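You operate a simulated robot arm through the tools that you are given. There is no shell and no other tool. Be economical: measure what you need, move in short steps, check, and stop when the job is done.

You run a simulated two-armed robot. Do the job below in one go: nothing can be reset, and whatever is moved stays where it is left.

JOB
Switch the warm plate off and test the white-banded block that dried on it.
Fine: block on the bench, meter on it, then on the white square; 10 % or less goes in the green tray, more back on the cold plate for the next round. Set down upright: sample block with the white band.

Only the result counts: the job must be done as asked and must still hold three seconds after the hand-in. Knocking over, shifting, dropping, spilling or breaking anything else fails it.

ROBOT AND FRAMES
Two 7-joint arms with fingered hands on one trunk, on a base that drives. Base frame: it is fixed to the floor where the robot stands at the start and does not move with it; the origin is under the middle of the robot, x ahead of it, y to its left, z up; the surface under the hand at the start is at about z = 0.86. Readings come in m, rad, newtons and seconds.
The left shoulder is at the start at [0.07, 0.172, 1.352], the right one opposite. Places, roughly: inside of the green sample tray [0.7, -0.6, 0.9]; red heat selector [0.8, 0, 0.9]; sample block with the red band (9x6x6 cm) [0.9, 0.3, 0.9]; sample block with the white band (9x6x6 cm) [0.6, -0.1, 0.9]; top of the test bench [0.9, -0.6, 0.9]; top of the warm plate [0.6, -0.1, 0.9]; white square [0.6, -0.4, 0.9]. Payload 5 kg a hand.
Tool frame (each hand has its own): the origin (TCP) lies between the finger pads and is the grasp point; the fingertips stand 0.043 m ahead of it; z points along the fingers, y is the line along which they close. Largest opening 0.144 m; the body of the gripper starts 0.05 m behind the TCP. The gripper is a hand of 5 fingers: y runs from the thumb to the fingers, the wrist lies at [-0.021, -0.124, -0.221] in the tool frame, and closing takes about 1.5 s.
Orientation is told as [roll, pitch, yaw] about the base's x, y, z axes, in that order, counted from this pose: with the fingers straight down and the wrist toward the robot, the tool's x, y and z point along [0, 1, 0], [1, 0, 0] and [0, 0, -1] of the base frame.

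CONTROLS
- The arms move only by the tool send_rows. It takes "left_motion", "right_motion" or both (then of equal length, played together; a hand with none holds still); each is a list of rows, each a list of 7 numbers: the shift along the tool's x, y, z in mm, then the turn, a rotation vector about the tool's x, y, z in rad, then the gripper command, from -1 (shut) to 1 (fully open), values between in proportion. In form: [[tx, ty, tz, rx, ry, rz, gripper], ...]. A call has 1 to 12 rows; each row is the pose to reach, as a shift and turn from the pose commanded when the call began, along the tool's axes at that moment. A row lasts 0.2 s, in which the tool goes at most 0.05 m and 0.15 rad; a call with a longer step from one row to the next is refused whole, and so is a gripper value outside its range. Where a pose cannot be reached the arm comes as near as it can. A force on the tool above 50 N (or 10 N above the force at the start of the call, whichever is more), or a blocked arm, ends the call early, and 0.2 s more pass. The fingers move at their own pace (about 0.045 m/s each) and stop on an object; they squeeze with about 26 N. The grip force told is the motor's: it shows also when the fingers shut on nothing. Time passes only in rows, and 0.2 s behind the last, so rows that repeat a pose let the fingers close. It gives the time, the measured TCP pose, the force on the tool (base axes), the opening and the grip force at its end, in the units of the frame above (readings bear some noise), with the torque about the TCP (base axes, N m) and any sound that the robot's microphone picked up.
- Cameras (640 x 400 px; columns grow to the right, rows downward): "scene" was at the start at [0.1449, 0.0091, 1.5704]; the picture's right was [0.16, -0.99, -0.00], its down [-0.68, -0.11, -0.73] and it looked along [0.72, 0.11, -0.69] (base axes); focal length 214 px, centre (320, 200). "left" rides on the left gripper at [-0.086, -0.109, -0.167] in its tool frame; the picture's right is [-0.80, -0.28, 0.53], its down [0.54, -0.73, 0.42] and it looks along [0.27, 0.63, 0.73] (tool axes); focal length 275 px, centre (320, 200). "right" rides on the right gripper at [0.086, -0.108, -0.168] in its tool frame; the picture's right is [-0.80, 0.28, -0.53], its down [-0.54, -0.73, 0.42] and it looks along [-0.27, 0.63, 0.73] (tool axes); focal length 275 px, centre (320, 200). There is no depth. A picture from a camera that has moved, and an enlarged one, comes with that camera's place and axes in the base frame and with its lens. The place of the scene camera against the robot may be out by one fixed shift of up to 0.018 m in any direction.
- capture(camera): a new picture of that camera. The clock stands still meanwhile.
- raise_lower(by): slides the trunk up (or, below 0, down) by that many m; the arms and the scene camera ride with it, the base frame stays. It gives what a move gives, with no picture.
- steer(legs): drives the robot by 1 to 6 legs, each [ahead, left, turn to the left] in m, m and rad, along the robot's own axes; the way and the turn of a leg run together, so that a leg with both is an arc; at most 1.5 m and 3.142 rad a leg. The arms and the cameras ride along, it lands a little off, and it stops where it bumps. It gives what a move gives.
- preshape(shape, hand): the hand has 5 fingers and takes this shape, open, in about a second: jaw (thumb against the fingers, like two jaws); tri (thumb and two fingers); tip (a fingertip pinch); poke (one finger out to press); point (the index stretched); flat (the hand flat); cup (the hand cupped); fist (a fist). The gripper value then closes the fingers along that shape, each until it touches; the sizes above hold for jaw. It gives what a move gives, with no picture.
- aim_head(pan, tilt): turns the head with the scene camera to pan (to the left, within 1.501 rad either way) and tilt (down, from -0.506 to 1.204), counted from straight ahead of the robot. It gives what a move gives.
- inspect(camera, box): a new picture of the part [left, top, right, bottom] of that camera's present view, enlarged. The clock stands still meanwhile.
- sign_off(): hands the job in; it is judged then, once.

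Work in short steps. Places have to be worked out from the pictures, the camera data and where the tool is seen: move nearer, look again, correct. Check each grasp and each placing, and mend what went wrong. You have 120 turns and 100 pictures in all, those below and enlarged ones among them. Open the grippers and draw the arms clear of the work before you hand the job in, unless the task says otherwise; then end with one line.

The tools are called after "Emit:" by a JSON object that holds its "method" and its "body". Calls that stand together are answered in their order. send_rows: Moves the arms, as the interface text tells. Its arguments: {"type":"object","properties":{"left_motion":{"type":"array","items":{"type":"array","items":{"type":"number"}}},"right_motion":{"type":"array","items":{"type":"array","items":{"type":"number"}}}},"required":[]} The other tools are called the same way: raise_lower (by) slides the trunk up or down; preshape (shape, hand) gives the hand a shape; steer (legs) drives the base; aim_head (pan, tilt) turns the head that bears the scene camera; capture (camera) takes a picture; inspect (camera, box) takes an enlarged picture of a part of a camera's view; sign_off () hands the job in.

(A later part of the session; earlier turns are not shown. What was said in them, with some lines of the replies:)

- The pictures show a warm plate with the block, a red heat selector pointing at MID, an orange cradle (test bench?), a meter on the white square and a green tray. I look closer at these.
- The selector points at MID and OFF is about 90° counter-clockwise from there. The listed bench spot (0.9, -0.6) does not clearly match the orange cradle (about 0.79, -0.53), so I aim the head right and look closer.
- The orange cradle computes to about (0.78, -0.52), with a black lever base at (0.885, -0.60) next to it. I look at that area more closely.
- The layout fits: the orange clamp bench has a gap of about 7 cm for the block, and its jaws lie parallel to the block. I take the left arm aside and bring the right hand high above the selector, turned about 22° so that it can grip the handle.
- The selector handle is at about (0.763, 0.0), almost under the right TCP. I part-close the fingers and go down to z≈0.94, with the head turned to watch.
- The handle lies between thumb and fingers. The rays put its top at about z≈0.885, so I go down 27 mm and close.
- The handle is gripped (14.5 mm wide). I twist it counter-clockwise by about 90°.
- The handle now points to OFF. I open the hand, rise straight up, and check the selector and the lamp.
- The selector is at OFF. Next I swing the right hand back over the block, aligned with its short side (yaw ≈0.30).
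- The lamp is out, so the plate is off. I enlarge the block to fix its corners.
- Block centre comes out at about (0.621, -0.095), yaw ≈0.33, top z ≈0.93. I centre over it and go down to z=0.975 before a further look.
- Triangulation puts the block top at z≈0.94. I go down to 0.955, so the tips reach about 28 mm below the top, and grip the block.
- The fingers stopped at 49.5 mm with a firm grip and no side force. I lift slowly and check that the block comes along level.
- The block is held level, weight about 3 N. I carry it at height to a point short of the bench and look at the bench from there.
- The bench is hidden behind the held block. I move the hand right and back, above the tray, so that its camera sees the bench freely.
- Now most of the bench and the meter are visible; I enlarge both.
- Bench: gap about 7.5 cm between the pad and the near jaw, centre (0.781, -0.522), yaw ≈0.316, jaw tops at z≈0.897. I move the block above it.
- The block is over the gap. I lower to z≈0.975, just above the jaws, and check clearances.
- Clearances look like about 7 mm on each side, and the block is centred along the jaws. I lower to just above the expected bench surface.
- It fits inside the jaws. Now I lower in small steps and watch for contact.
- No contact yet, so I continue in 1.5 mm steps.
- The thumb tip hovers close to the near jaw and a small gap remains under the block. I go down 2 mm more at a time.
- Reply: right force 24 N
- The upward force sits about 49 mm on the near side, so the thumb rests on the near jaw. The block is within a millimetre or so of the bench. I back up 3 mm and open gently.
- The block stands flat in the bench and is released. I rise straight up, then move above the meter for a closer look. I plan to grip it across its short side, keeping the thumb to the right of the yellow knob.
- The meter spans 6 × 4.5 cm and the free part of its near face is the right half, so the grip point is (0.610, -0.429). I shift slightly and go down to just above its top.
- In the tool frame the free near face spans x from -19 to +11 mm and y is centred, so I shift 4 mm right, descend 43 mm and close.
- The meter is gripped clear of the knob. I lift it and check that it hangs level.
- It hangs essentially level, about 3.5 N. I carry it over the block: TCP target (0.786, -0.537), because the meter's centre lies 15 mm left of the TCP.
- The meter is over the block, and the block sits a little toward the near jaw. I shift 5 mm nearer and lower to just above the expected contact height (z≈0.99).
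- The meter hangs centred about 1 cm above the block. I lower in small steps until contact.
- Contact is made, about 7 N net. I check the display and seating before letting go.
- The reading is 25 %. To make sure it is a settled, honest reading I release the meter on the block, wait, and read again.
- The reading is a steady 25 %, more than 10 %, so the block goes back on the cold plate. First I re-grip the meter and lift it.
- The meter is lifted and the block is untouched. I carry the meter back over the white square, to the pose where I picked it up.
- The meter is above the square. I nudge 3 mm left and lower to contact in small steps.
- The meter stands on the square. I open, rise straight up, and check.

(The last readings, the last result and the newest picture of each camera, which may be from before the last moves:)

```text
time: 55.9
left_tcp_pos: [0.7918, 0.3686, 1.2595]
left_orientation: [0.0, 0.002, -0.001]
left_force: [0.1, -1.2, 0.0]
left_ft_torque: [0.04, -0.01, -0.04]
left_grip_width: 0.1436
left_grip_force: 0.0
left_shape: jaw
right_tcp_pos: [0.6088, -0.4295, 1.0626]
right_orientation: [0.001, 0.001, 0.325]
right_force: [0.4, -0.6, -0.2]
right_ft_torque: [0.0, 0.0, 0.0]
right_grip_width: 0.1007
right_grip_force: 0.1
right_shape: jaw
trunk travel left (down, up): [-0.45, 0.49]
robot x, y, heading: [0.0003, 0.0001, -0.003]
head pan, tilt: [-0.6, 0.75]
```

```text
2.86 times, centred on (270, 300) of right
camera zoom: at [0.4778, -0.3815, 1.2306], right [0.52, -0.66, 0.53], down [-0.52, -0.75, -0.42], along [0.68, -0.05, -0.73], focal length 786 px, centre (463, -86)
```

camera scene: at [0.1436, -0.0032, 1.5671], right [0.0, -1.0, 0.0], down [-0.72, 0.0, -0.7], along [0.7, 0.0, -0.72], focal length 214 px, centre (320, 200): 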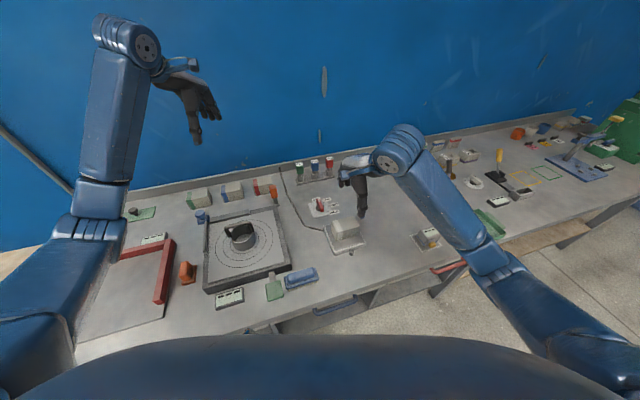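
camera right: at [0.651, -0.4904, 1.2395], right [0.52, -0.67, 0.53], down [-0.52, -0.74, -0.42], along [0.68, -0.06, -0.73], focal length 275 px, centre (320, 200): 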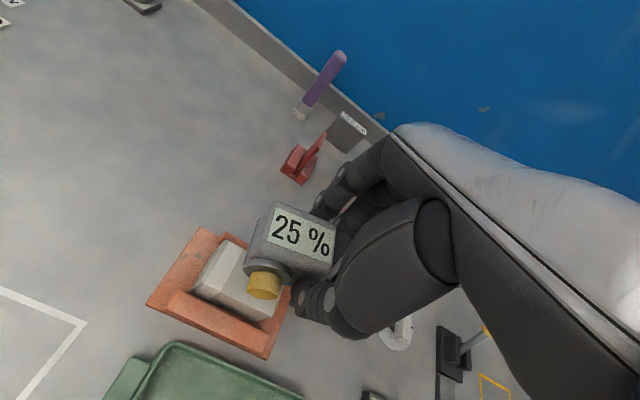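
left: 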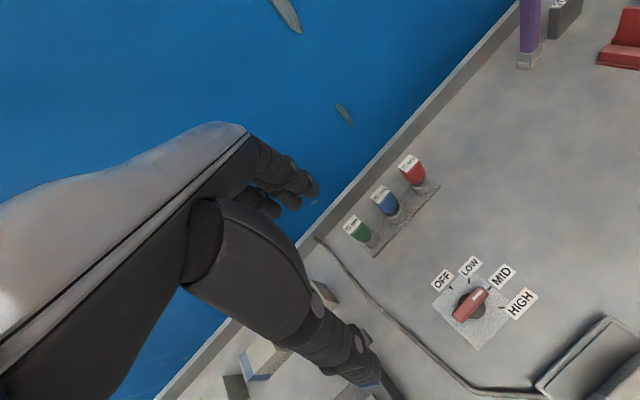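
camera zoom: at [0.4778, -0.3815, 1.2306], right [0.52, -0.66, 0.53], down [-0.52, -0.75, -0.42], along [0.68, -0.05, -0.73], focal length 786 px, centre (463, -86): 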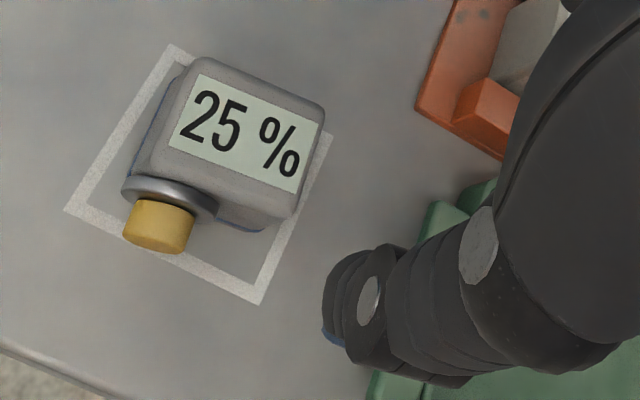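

The meter stands upright within the square. I go back above the block on the bench to pick it up again.

Emit:
{"method": "send_rows", "body": {"right_motion": [[0, 0, -25, 0, 0, 0, 0.5], [-30, 26, -25, 0, 0, 0, 0.5], [-60, 52, -25, 0, 0, 0, 0.5], [-90, 78, -25, 0, 0, 0.007, 0.5], [-120, 104, -25, 0, 0, 0.007, 0.5], [-144, 130, -25, 0, 0, 0.007, 0.5], [-144, 130, 20, 0, 0, 0.007, 0.5], [-144, 130, 60, 0, 0, 0.007, 0.5], [-144, 130, 82, 0, 0, 0.007, 0.5], [-144, 130, 82, 0, 0, 0.007, 0.5]]}}

Emit:
{"method": "inspect", "body": {"camera": "right", "box": [150, 160, 370, 370]}}

Emit:
{"method": "inspect", "body": {"camera": "scene", "box": [300, 150, 370, 210]}}

```text
time: 58.1
left_tcp_pos: [0.7916, 0.3686, 1.2593]
left_orientation: [-0.001, 0.001, 0.0]
left_force: [0.1, -0.1, 0.1]
left_ft_torque: [0.02, -0.01, 0.05]
left_grip_width: 0.1435
left_grip_force: 0.1
left_shape: jaw
right_tcp_pos: [0.7772, -0.5233, 0.9817]
right_orientation: [0.0, 0.0, 0.319]
right_force: [0.3, -0.1, 0.1]
right_ft_torque: [0.0, 0.0, 0.0]
right_grip_width: 0.1078
right_grip_force: 0.1
right_shape: jaw
trunk travel left (down, up): [-0.45, 0.49]
robot x, y, heading: [-0.0032, 0.0008, -0.001]
head pan, tilt: [-0.6, 0.75]
```

```text
1.90 times, centred on (260, 265) of right
camera zoom: at [0.6467, -0.4748, 1.1499], right [0.52, -0.67, 0.53], down [-0.52, -0.74, -0.42], along [0.68, -0.06, -0.73], focal length 524 px, centre (434, 76)
```

zoom: 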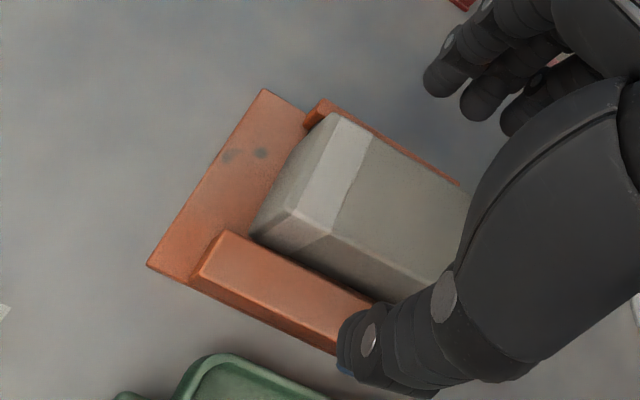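

```text
6.67 times, centred on (335, 180) of scene
camera zoom: at [0.1311, -0.0504, 1.5711], right [-0.56, -0.83, 0.0], down [-0.56, 0.39, -0.73], along [0.6, -0.41, -0.68], focal length 1430 px, centre (220, 333)
```

zoom: 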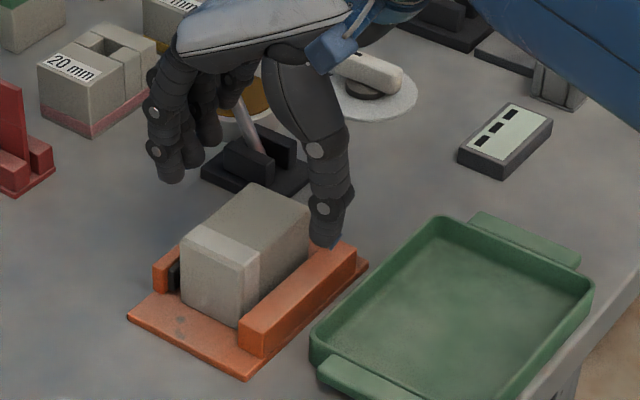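

Aligned. I go down to z≈0.943, with the thumb just above the near jaw, and grip the block.

Emit:
{"method": "send_rows", "body": {"right_motion": [[0, 0, 15, 0, 0, 0, 0.5], [0, 0, 30, 0, 0, 0, 0.5], [0, 0, 39, 0, 0, 0, 0.5], [0, 0, 39, 0, 0, 0, -0.2], [0, 0, 39, 0, 0, 0, -0.3], [0, 0, 39, 0, 0, 0, -1], [0, 0, 39, 0, 0, 0, -1], [0, 0, 39, 0, 0, 0, -1], [0, 0, 39, 0, 0, 0, -1], [0, 0, 39, 0, 0, 0, -1]]}}

Emit:
{"method": "inspect", "body": {"camera": "scene", "box": [300, 150, 370, 210]}}

```text
time: 60.3
left_tcp_pos: [0.7908, 0.3676, 1.2593]
left_orientation: [0.0, 0.001, -0.001]
left_force: [0.7, -0.2, 0.5]
left_ft_torque: [-0.03, 0.03, 0.03]
left_grip_width: 0.1435
left_grip_force: 0.0
left_shape: jaw
right_tcp_pos: [0.7769, -0.523, 0.9423]
right_orientation: [0.001, 0.001, 0.318]
right_force: [0.0, -0.1, 0.2]
right_ft_torque: [-0.04, 0.0, -0.01]
right_grip_width: 0.0502
right_grip_force: 26.4
right_shape: jaw
trunk travel left (down, up): [-0.45, 0.49]
robot x, y, heading: [-0.0013, 0.0023, -0.003]
head pan, tilt: [-0.6, 0.75]
```

```text
6.67 times, centred on (335, 180) of scene
camera zoom: at [0.1318, -0.0506, 1.571], right [-0.56, -0.83, 0.0], down [-0.56, 0.39, -0.73], along [0.6, -0.41, -0.68], focal length 1430 px, centre (220, 333)
```

zoom: 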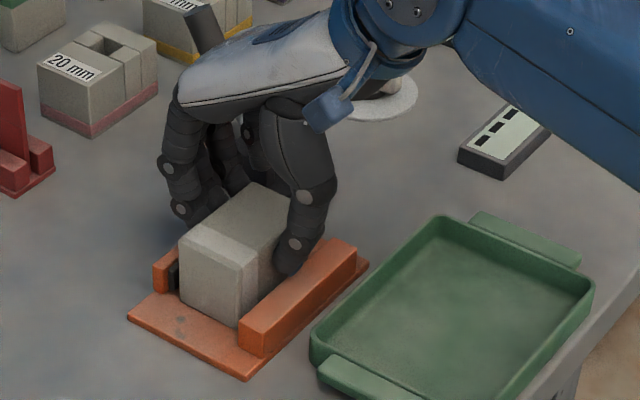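

Gripped at 50 mm. I lift the block clear of the jaws.

Emit:
{"method": "send_rows", "body": {"right_motion": [[0, 0, -8, 0, 0, 0, -1], [0, 0, -20, 0, 0, 0, -1], [0, 0, -40, 0, 0, 0, -1], [0, 0, -70, 0, 0, 0, -1], [0, 0, -100, 0, 0, 0, -1], [0, 0, -130, 0, 0, 0, -1], [0, 0, -130, 0, 0, 0, -1]]}}

Emit:
{"method": "capture", "body": {"camera": "right"}}

```text
time: 61.9
left_tcp_pos: [0.7924, 0.3687, 1.2585]
left_orientation: [0.001, 0.001, -0.001]
left_force: [-0.2, -0.5, -0.3]
left_ft_torque: [-0.02, -0.02, -0.02]
left_grip_width: 0.1439
left_grip_force: 0.0
left_shape: jaw
right_tcp_pos: [0.779, -0.5213, 1.0704]
right_orientation: [0.0, 0.002, 0.318]
right_force: [0.3, -0.6, -3.4]
right_ft_torque: [-0.03, -0.01, 0.02]
right_grip_width: 0.0501
right_grip_force: 25.7
right_shape: jaw
trunk travel left (down, up): [-0.45, 0.49]
robot x, y, heading: [0.001, -0.0017, 0.002]
head pan, tilt: [-0.6, 0.75]
```

```text
32 pictures are left
camera right: at [0.649, -0.4726, 1.2395], right [0.52, -0.67, 0.53], down [-0.52, -0.74, -0.42], along [0.68, -0.06, -0.73], focal length 275 px, centre (320, 200)
```

right: 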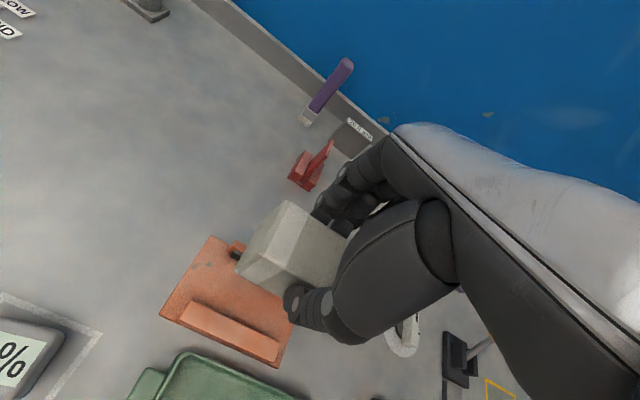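

Held level as before. I carry it back over the plate to the spot where it stood.

Emit:
{"method": "send_rows", "body": {"right_motion": [[42, -2, 0, 0, 0, 0, -1], [84, -3, 0, 0, 0, 0, -1], [126, -5, 0, 0, 0, 0, -1], [168, -6, 0, 0, 0, -0.005, -1], [210, -8, 0, 0, 0, -0.005, -1], [252, -9, 0, 0, 0, -0.01, -1], [294, -11, 0, 0, 0, -0.01, -1], [336, -12, 0, 0, 0, -0.015, -1], [378, -14, 0, 0, 0, -0.015, -1], [420, -15, 0, 0, 0, -0.015, -1], [455, -17, 0, 0, 0, -0.015, -1], [455, -17, 0, 0, 0, -0.015, -1]]}}

Emit:
{"method": "aim_head", "body": {"pan": 0.0, "tilt": 0.8}}

Emit:
{"method": "capture", "body": {"camera": "right"}}

```text
time: 64.5
left_tcp_pos: [0.7923, 0.3675, 1.2588]
left_orientation: [0.0, 0.002, 0.001]
left_force: [-0.6, -0.5, 0.4]
left_ft_torque: [0.02, -0.02, -0.01]
left_grip_width: 0.1437
left_grip_force: 0.0
left_shape: jaw
right_tcp_pos: [0.6203, -0.0982, 1.073]
right_orientation: [0.0, 0.0, 0.331]
right_force: [0.0, -0.3, -3.1]
right_ft_torque: [0.02, 0.03, -0.02]
right_grip_width: 0.0499
right_grip_force: 25.7
right_shape: jaw
trunk travel left (down, up): [-0.45, 0.49]
robot x, y, heading: [0.0021, -0.0009, -0.003]
head pan, tilt: [-0.6, 0.75]
```

```text
time: 65.5
left_tcp_pos: [0.7914, 0.3674, 1.2585]
left_orientation: [0.001, 0.002, 0.001]
left_force: [0.1, 0.9, 1.7]
left_ft_torque: [0.01, 0.03, -0.03]
left_grip_width: 0.1436
left_grip_force: 0.0
left_shape: jaw
right_tcp_pos: [0.6205, -0.0978, 1.0727]
right_orientation: [0.0, 0.0, 0.334]
right_force: [-0.5, -0.8, -3.6]
right_ft_torque: [-0.03, -0.02, -0.04]
right_grip_width: 0.0497
right_grip_force: 25.8
right_shape: jaw
trunk travel left (down, up): [-0.45, 0.49]
robot x, y, heading: [0.0001, -0.0021, -0.003]
head pan, tilt: [0.0, 0.799]
```

```text
31 pictures are left
camera right: at [0.4894, -0.0516, 1.241], right [0.53, -0.66, 0.53], down [-0.51, -0.75, -0.42], along [0.68, -0.05, -0.73], focal length 275 px, centre (320, 200)
```

right: 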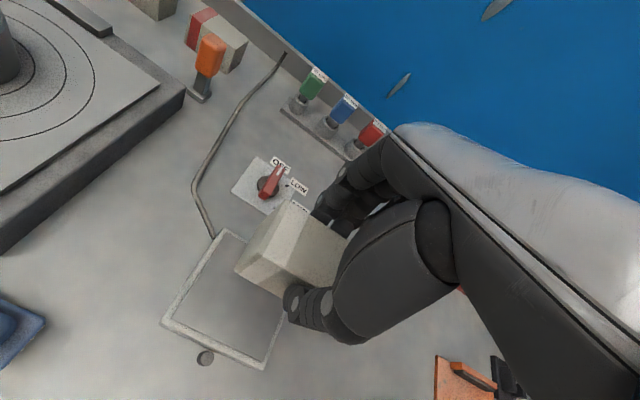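

Same view as right after lifting, so it is over its old spot and the plate centre. I lower to z≈0.972.

Emit:
{"method": "send_rows", "body": {"right_motion": [[4, 0, 30, 0, 0, 0, -1], [4, 0, 60, 0, 0, 0, -1], [4, 0, 85, 0, 0, 0, -1], [4, 0, 100, 0, 0, 0, -1], [4, 0, 100, 0, 0, 0, -1]]}}

Emit:
{"method": "inspect", "body": {"camera": "scene", "box": [300, 180, 400, 260]}}

```text
time: 66.7
left_tcp_pos: [0.7923, 0.3685, 1.2592]
left_orientation: [0.0, 0.001, 0.0]
left_force: [0.7, 0.3, -0.2]
left_ft_torque: [0.03, -0.01, 0.0]
left_grip_width: 0.1437
left_grip_force: 0.1
left_shape: jaw
right_tcp_pos: [0.6188, -0.0918, 0.9724]
right_orientation: [-0.001, 0.001, 0.332]
right_force: [0.3, -0.3, -2.4]
right_ft_torque: [-0.02, -0.03, 0.01]
right_grip_width: 0.0499
right_grip_force: 25.7
right_shape: jaw
trunk travel left (down, up): [-0.45, 0.49]
robot x, y, heading: [0.0021, -0.0007, -0.002]
head pan, tilt: [0.0, 0.799]
```

```text
5.00 times, centred on (350, 220) of scene
camera zoom: at [0.1442, -0.0035, 1.567], right [0.0, -1.0, 0.0], down [-0.72, 0.0, -0.7], along [0.7, 0.0, -0.72], focal length 1072 px, centre (170, 100)
```

zoom: 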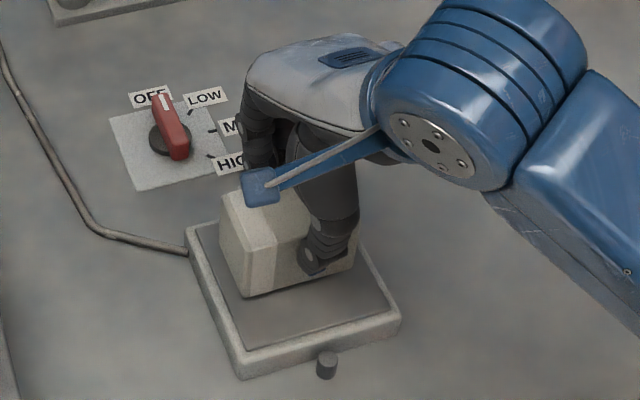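

About 1 cm to go; I lower in small steps.

Emit:
{"method": "send_rows", "body": {"right_motion": [[0, 0, 2, 0, 0, 0, -1], [0, 0, 4, 0, 0, 0, -1], [0, 0, 6, 0, 0, 0, -1], [0, 0, 8, 0, 0, 0, -1], [0, 0, 8, 0, 0, 0, -1]]}}

Emit:
{"method": "send_rows", "body": {"right_motion": [[0, 0, 1, 0, 0, 0, -1], [0, 0, 2, 0, 0, 0, -1], [0, 0, 3, 0, 0, 0, -1], [0, 0, 3, 0, 0, 0, -1]]}}

```text
time: 67.9
left_tcp_pos: [0.7928, 0.3683, 1.2595]
left_orientation: [0.001, 0.0, 0.001]
left_force: [0.3, -0.6, 0.0]
left_ft_torque: [0.0, 0.01, -0.01]
left_grip_width: 0.1437
left_grip_force: 0.0
left_shape: jaw
right_tcp_pos: [0.6178, -0.0924, 0.9656]
right_orientation: [0.0, -0.001, 0.333]
right_force: [-0.2, -2.3, 4.2]
right_ft_torque: [-0.07, 0.0, -0.01]
right_grip_width: 0.0495
right_grip_force: 26.3
right_shape: jaw
trunk travel left (down, up): [-0.45, 0.49]
robot x, y, heading: [0.0035, -0.0018, -0.006]
head pan, tilt: [0.0, 0.799]
```

```text
time: 68.9
left_tcp_pos: [0.7898, 0.369, 1.2606]
left_orientation: [-0.001, 0.0, 0.001]
left_force: [0.0, -0.3, -0.6]
left_ft_torque: [-0.01, -0.04, 0.01]
left_grip_width: 0.1437
left_grip_force: 0.0
left_shape: jaw
right_tcp_pos: [0.6176, -0.092, 0.9642]
right_orientation: [0.001, -0.005, 0.334]
right_force: [4.8, -2.9, 29.8]
right_ft_torque: [-0.12, -0.29, 0.02]
right_grip_width: 0.0514
right_grip_force: 26.3
right_shape: jaw
trunk travel left (down, up): [-0.45, 0.49]
robot x, y, heading: [0.0011, 0.0007, 0.003]
head pan, tilt: [0.0, 0.799]
```

The block is firmly on the plate (30 N). I relieve the load by 3 mm, open, and rise.

Emit:
{"method": "send_rows", "body": {"right_motion": [[0, 0, -3, 0, 0, 0, -1], [0, 0, -3, 0, 0, 0, -0.2], [0, 0, -3, 0, 0, 0, 0.2], [0, 0, -3, 0, 0, 0, 0.6], [0, 0, -3, 0, 0, 0, 0.6], [0, 0, -3, 0, 0, 0, 0.6], [0, 0, -20, 0, 0, 0, 0.6], [0, 0, -60, 0, 0, 0, 0.6], [0, 0, -100, 0, 0, 0, 0.6], [0, 0, -150, 0, 0, 0, 0.6], [0, 0, -150, 0, 0, 0, 0.6]]}}

Emit:
{"method": "capture", "body": {"camera": "right"}}

Emit:
{"method": "inspect", "body": {"camera": "scene", "box": [300, 180, 400, 260]}}

```text
time: 71.3
left_tcp_pos: [0.7915, 0.3679, 1.2599]
left_orientation: [0.0, 0.001, 0.0]
left_force: [-1.0, 0.4, -0.3]
left_ft_torque: [0.01, -0.02, -0.01]
left_grip_width: 0.1433
left_grip_force: 0.1
left_shape: jaw
right_tcp_pos: [0.619, -0.0911, 1.1113]
right_orientation: [0.0, -0.002, 0.332]
right_force: [0.4, -0.6, 0.0]
right_ft_torque: [0.02, 0.02, 0.02]
right_grip_width: 0.115
right_grip_force: 0.1
right_shape: jaw
trunk travel left (down, up): [-0.45, 0.49]
robot x, y, heading: [0.0027, -0.0019, 0.001]
head pan, tilt: [0.0, 0.799]
```

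```text
29 pictures are left
camera right: at [0.4875, -0.0449, 1.2795], right [0.53, -0.66, 0.53], down [-0.51, -0.75, -0.42], along [0.68, -0.05, -0.73], focal length 275 px, centre (320, 200)
```

right: 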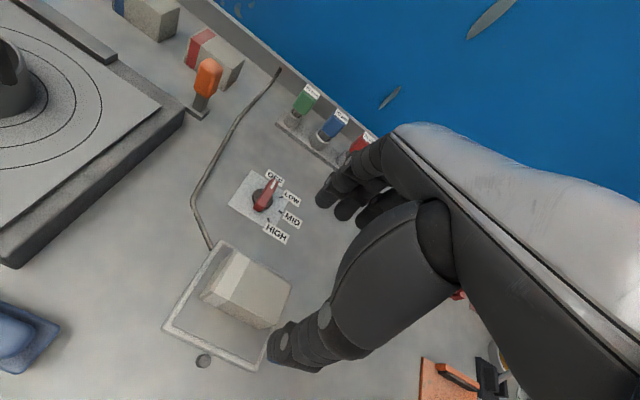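

```text
5.00 times, centred on (350, 220) of scene
camera zoom: at [0.144, -0.0039, 1.567], right [0.0, -1.0, 0.0], down [-0.72, 0.0, -0.7], along [0.7, 0.0, -0.72], focal length 1072 px, centre (170, 100)
```

zoom: 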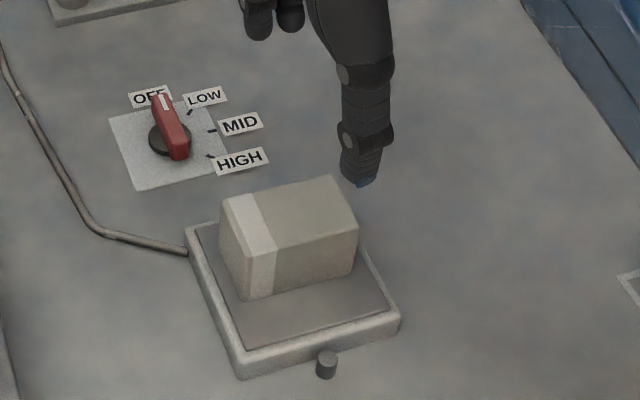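

The block stands upright on the cold plate, with the lamp dark and the selector at OFF. I draw the right arm up and away to its start side, fully open, and take a last look.

Emit:
{"method": "send_rows", "body": {"right_motion": [[0, 0, -30, 0, 0, 0, 1], [-20, 0, -60, 0, 0, 0, 1], [-60, 0, -80, 0, 0, 0, 1], [-100, 0, -100, 0, 0, 0, 1], [-140, 0, -110, 0, 0, 0, 1], [-180, 0, -110, 0, 0, 0, 1], [-220, 0, -110, 0, 0, 0, 1], [-260, 0, -110, 0, 0, 0, 1], [-300, 0, -110, 0, 0, 0, 1], [-340, 0, -110, 0, 0, 0, 1], [-380, 0, -110, 0, 0, 0, 1], [-400, 0, -110, 0, 0, 0, 1]]}}

Emit:
{"method": "aim_head", "body": {"pan": -0.2, "tilt": 0.8}}

Emit:
{"method": "capture", "body": {"camera": "scene"}}

Emit:
{"method": "inspect", "body": {"camera": "scene", "box": [270, 150, 450, 260]}}

```text
time: 73.9
left_tcp_pos: [0.7921, 0.3691, 1.2583]
left_orientation: [0.0, 0.0, 0.0]
left_force: [0.3, -0.3, -0.1]
left_ft_torque: [0.01, 0.01, -0.01]
left_grip_width: 0.1434
left_grip_force: 0.0
left_shape: jaw
right_tcp_pos: [0.7513, -0.4705, 1.2222]
right_orientation: [0.001, 0.002, 0.335]
right_force: [-0.5, -0.2, 0.0]
right_ft_torque: [0.05, 0.04, 0.02]
right_grip_width: 0.1438
right_grip_force: 0.0
right_shape: jaw
trunk travel left (down, up): [-0.45, 0.49]
robot x, y, heading: [-0.003, -0.0026, -0.001]
head pan, tilt: [0.0, 0.799]
```

```text
time: 74.6
left_tcp_pos: [0.7922, 0.3677, 1.259]
left_orientation: [0.0, 0.001, 0.0]
left_force: [0.4, -0.3, 0.4]
left_ft_torque: [-0.01, 0.0, -0.01]
left_grip_width: 0.1437
left_grip_force: 0.0
left_shape: jaw
right_tcp_pos: [0.751, -0.4704, 1.2219]
right_orientation: [0.001, 0.0, 0.334]
right_force: [-0.3, -0.2, -0.2]
right_ft_torque: [-0.01, 0.03, -0.04]
right_grip_width: 0.1439
right_grip_force: 0.1
right_shape: jaw
trunk travel left (down, up): [-0.45, 0.49]
robot x, y, heading: [-0.0012, 0.001, 0.0]
head pan, tilt: [-0.201, 0.799]
```

```text
27 pictures are left
camera scene: at [0.1424, -0.0194, 1.567], right [-0.2, -0.98, 0.0], down [-0.7, 0.14, -0.7], along [0.68, -0.14, -0.72], focal length 214 px, centre (320, 200)
```

scene: 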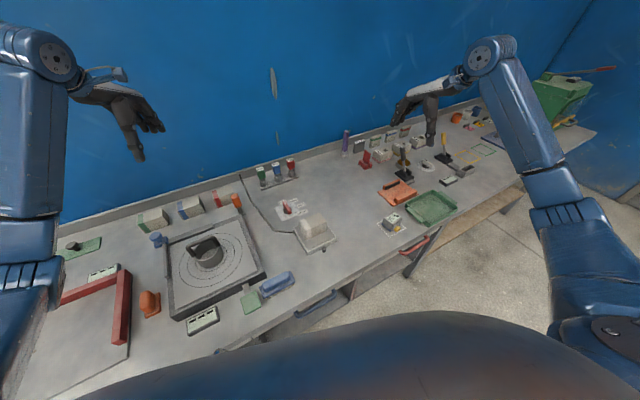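

```text
3.56 times, centred on (360, 205) of scene
camera zoom: at [0.1424, -0.0194, 1.567], right [-0.2, -0.98, 0.0], down [-0.7, 0.14, -0.7], along [0.68, -0.14, -0.72], focal length 763 px, centre (178, 182)
```

zoom: 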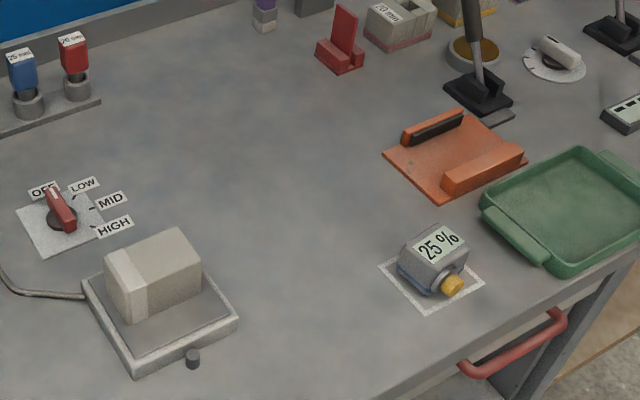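

Everything is in place: selector at OFF, lamp dark, block upright on the plate, meter on its square, both hands open and clear. I hand the job in.

Emit:
{"method": "sign_off", "body": {}}

```text
The job is handed in.
```

The warm plate is off, the white-banded block tested at 25 % (above 10 %), so it stands upright on the cold plate again, and the meter is back on the white square.
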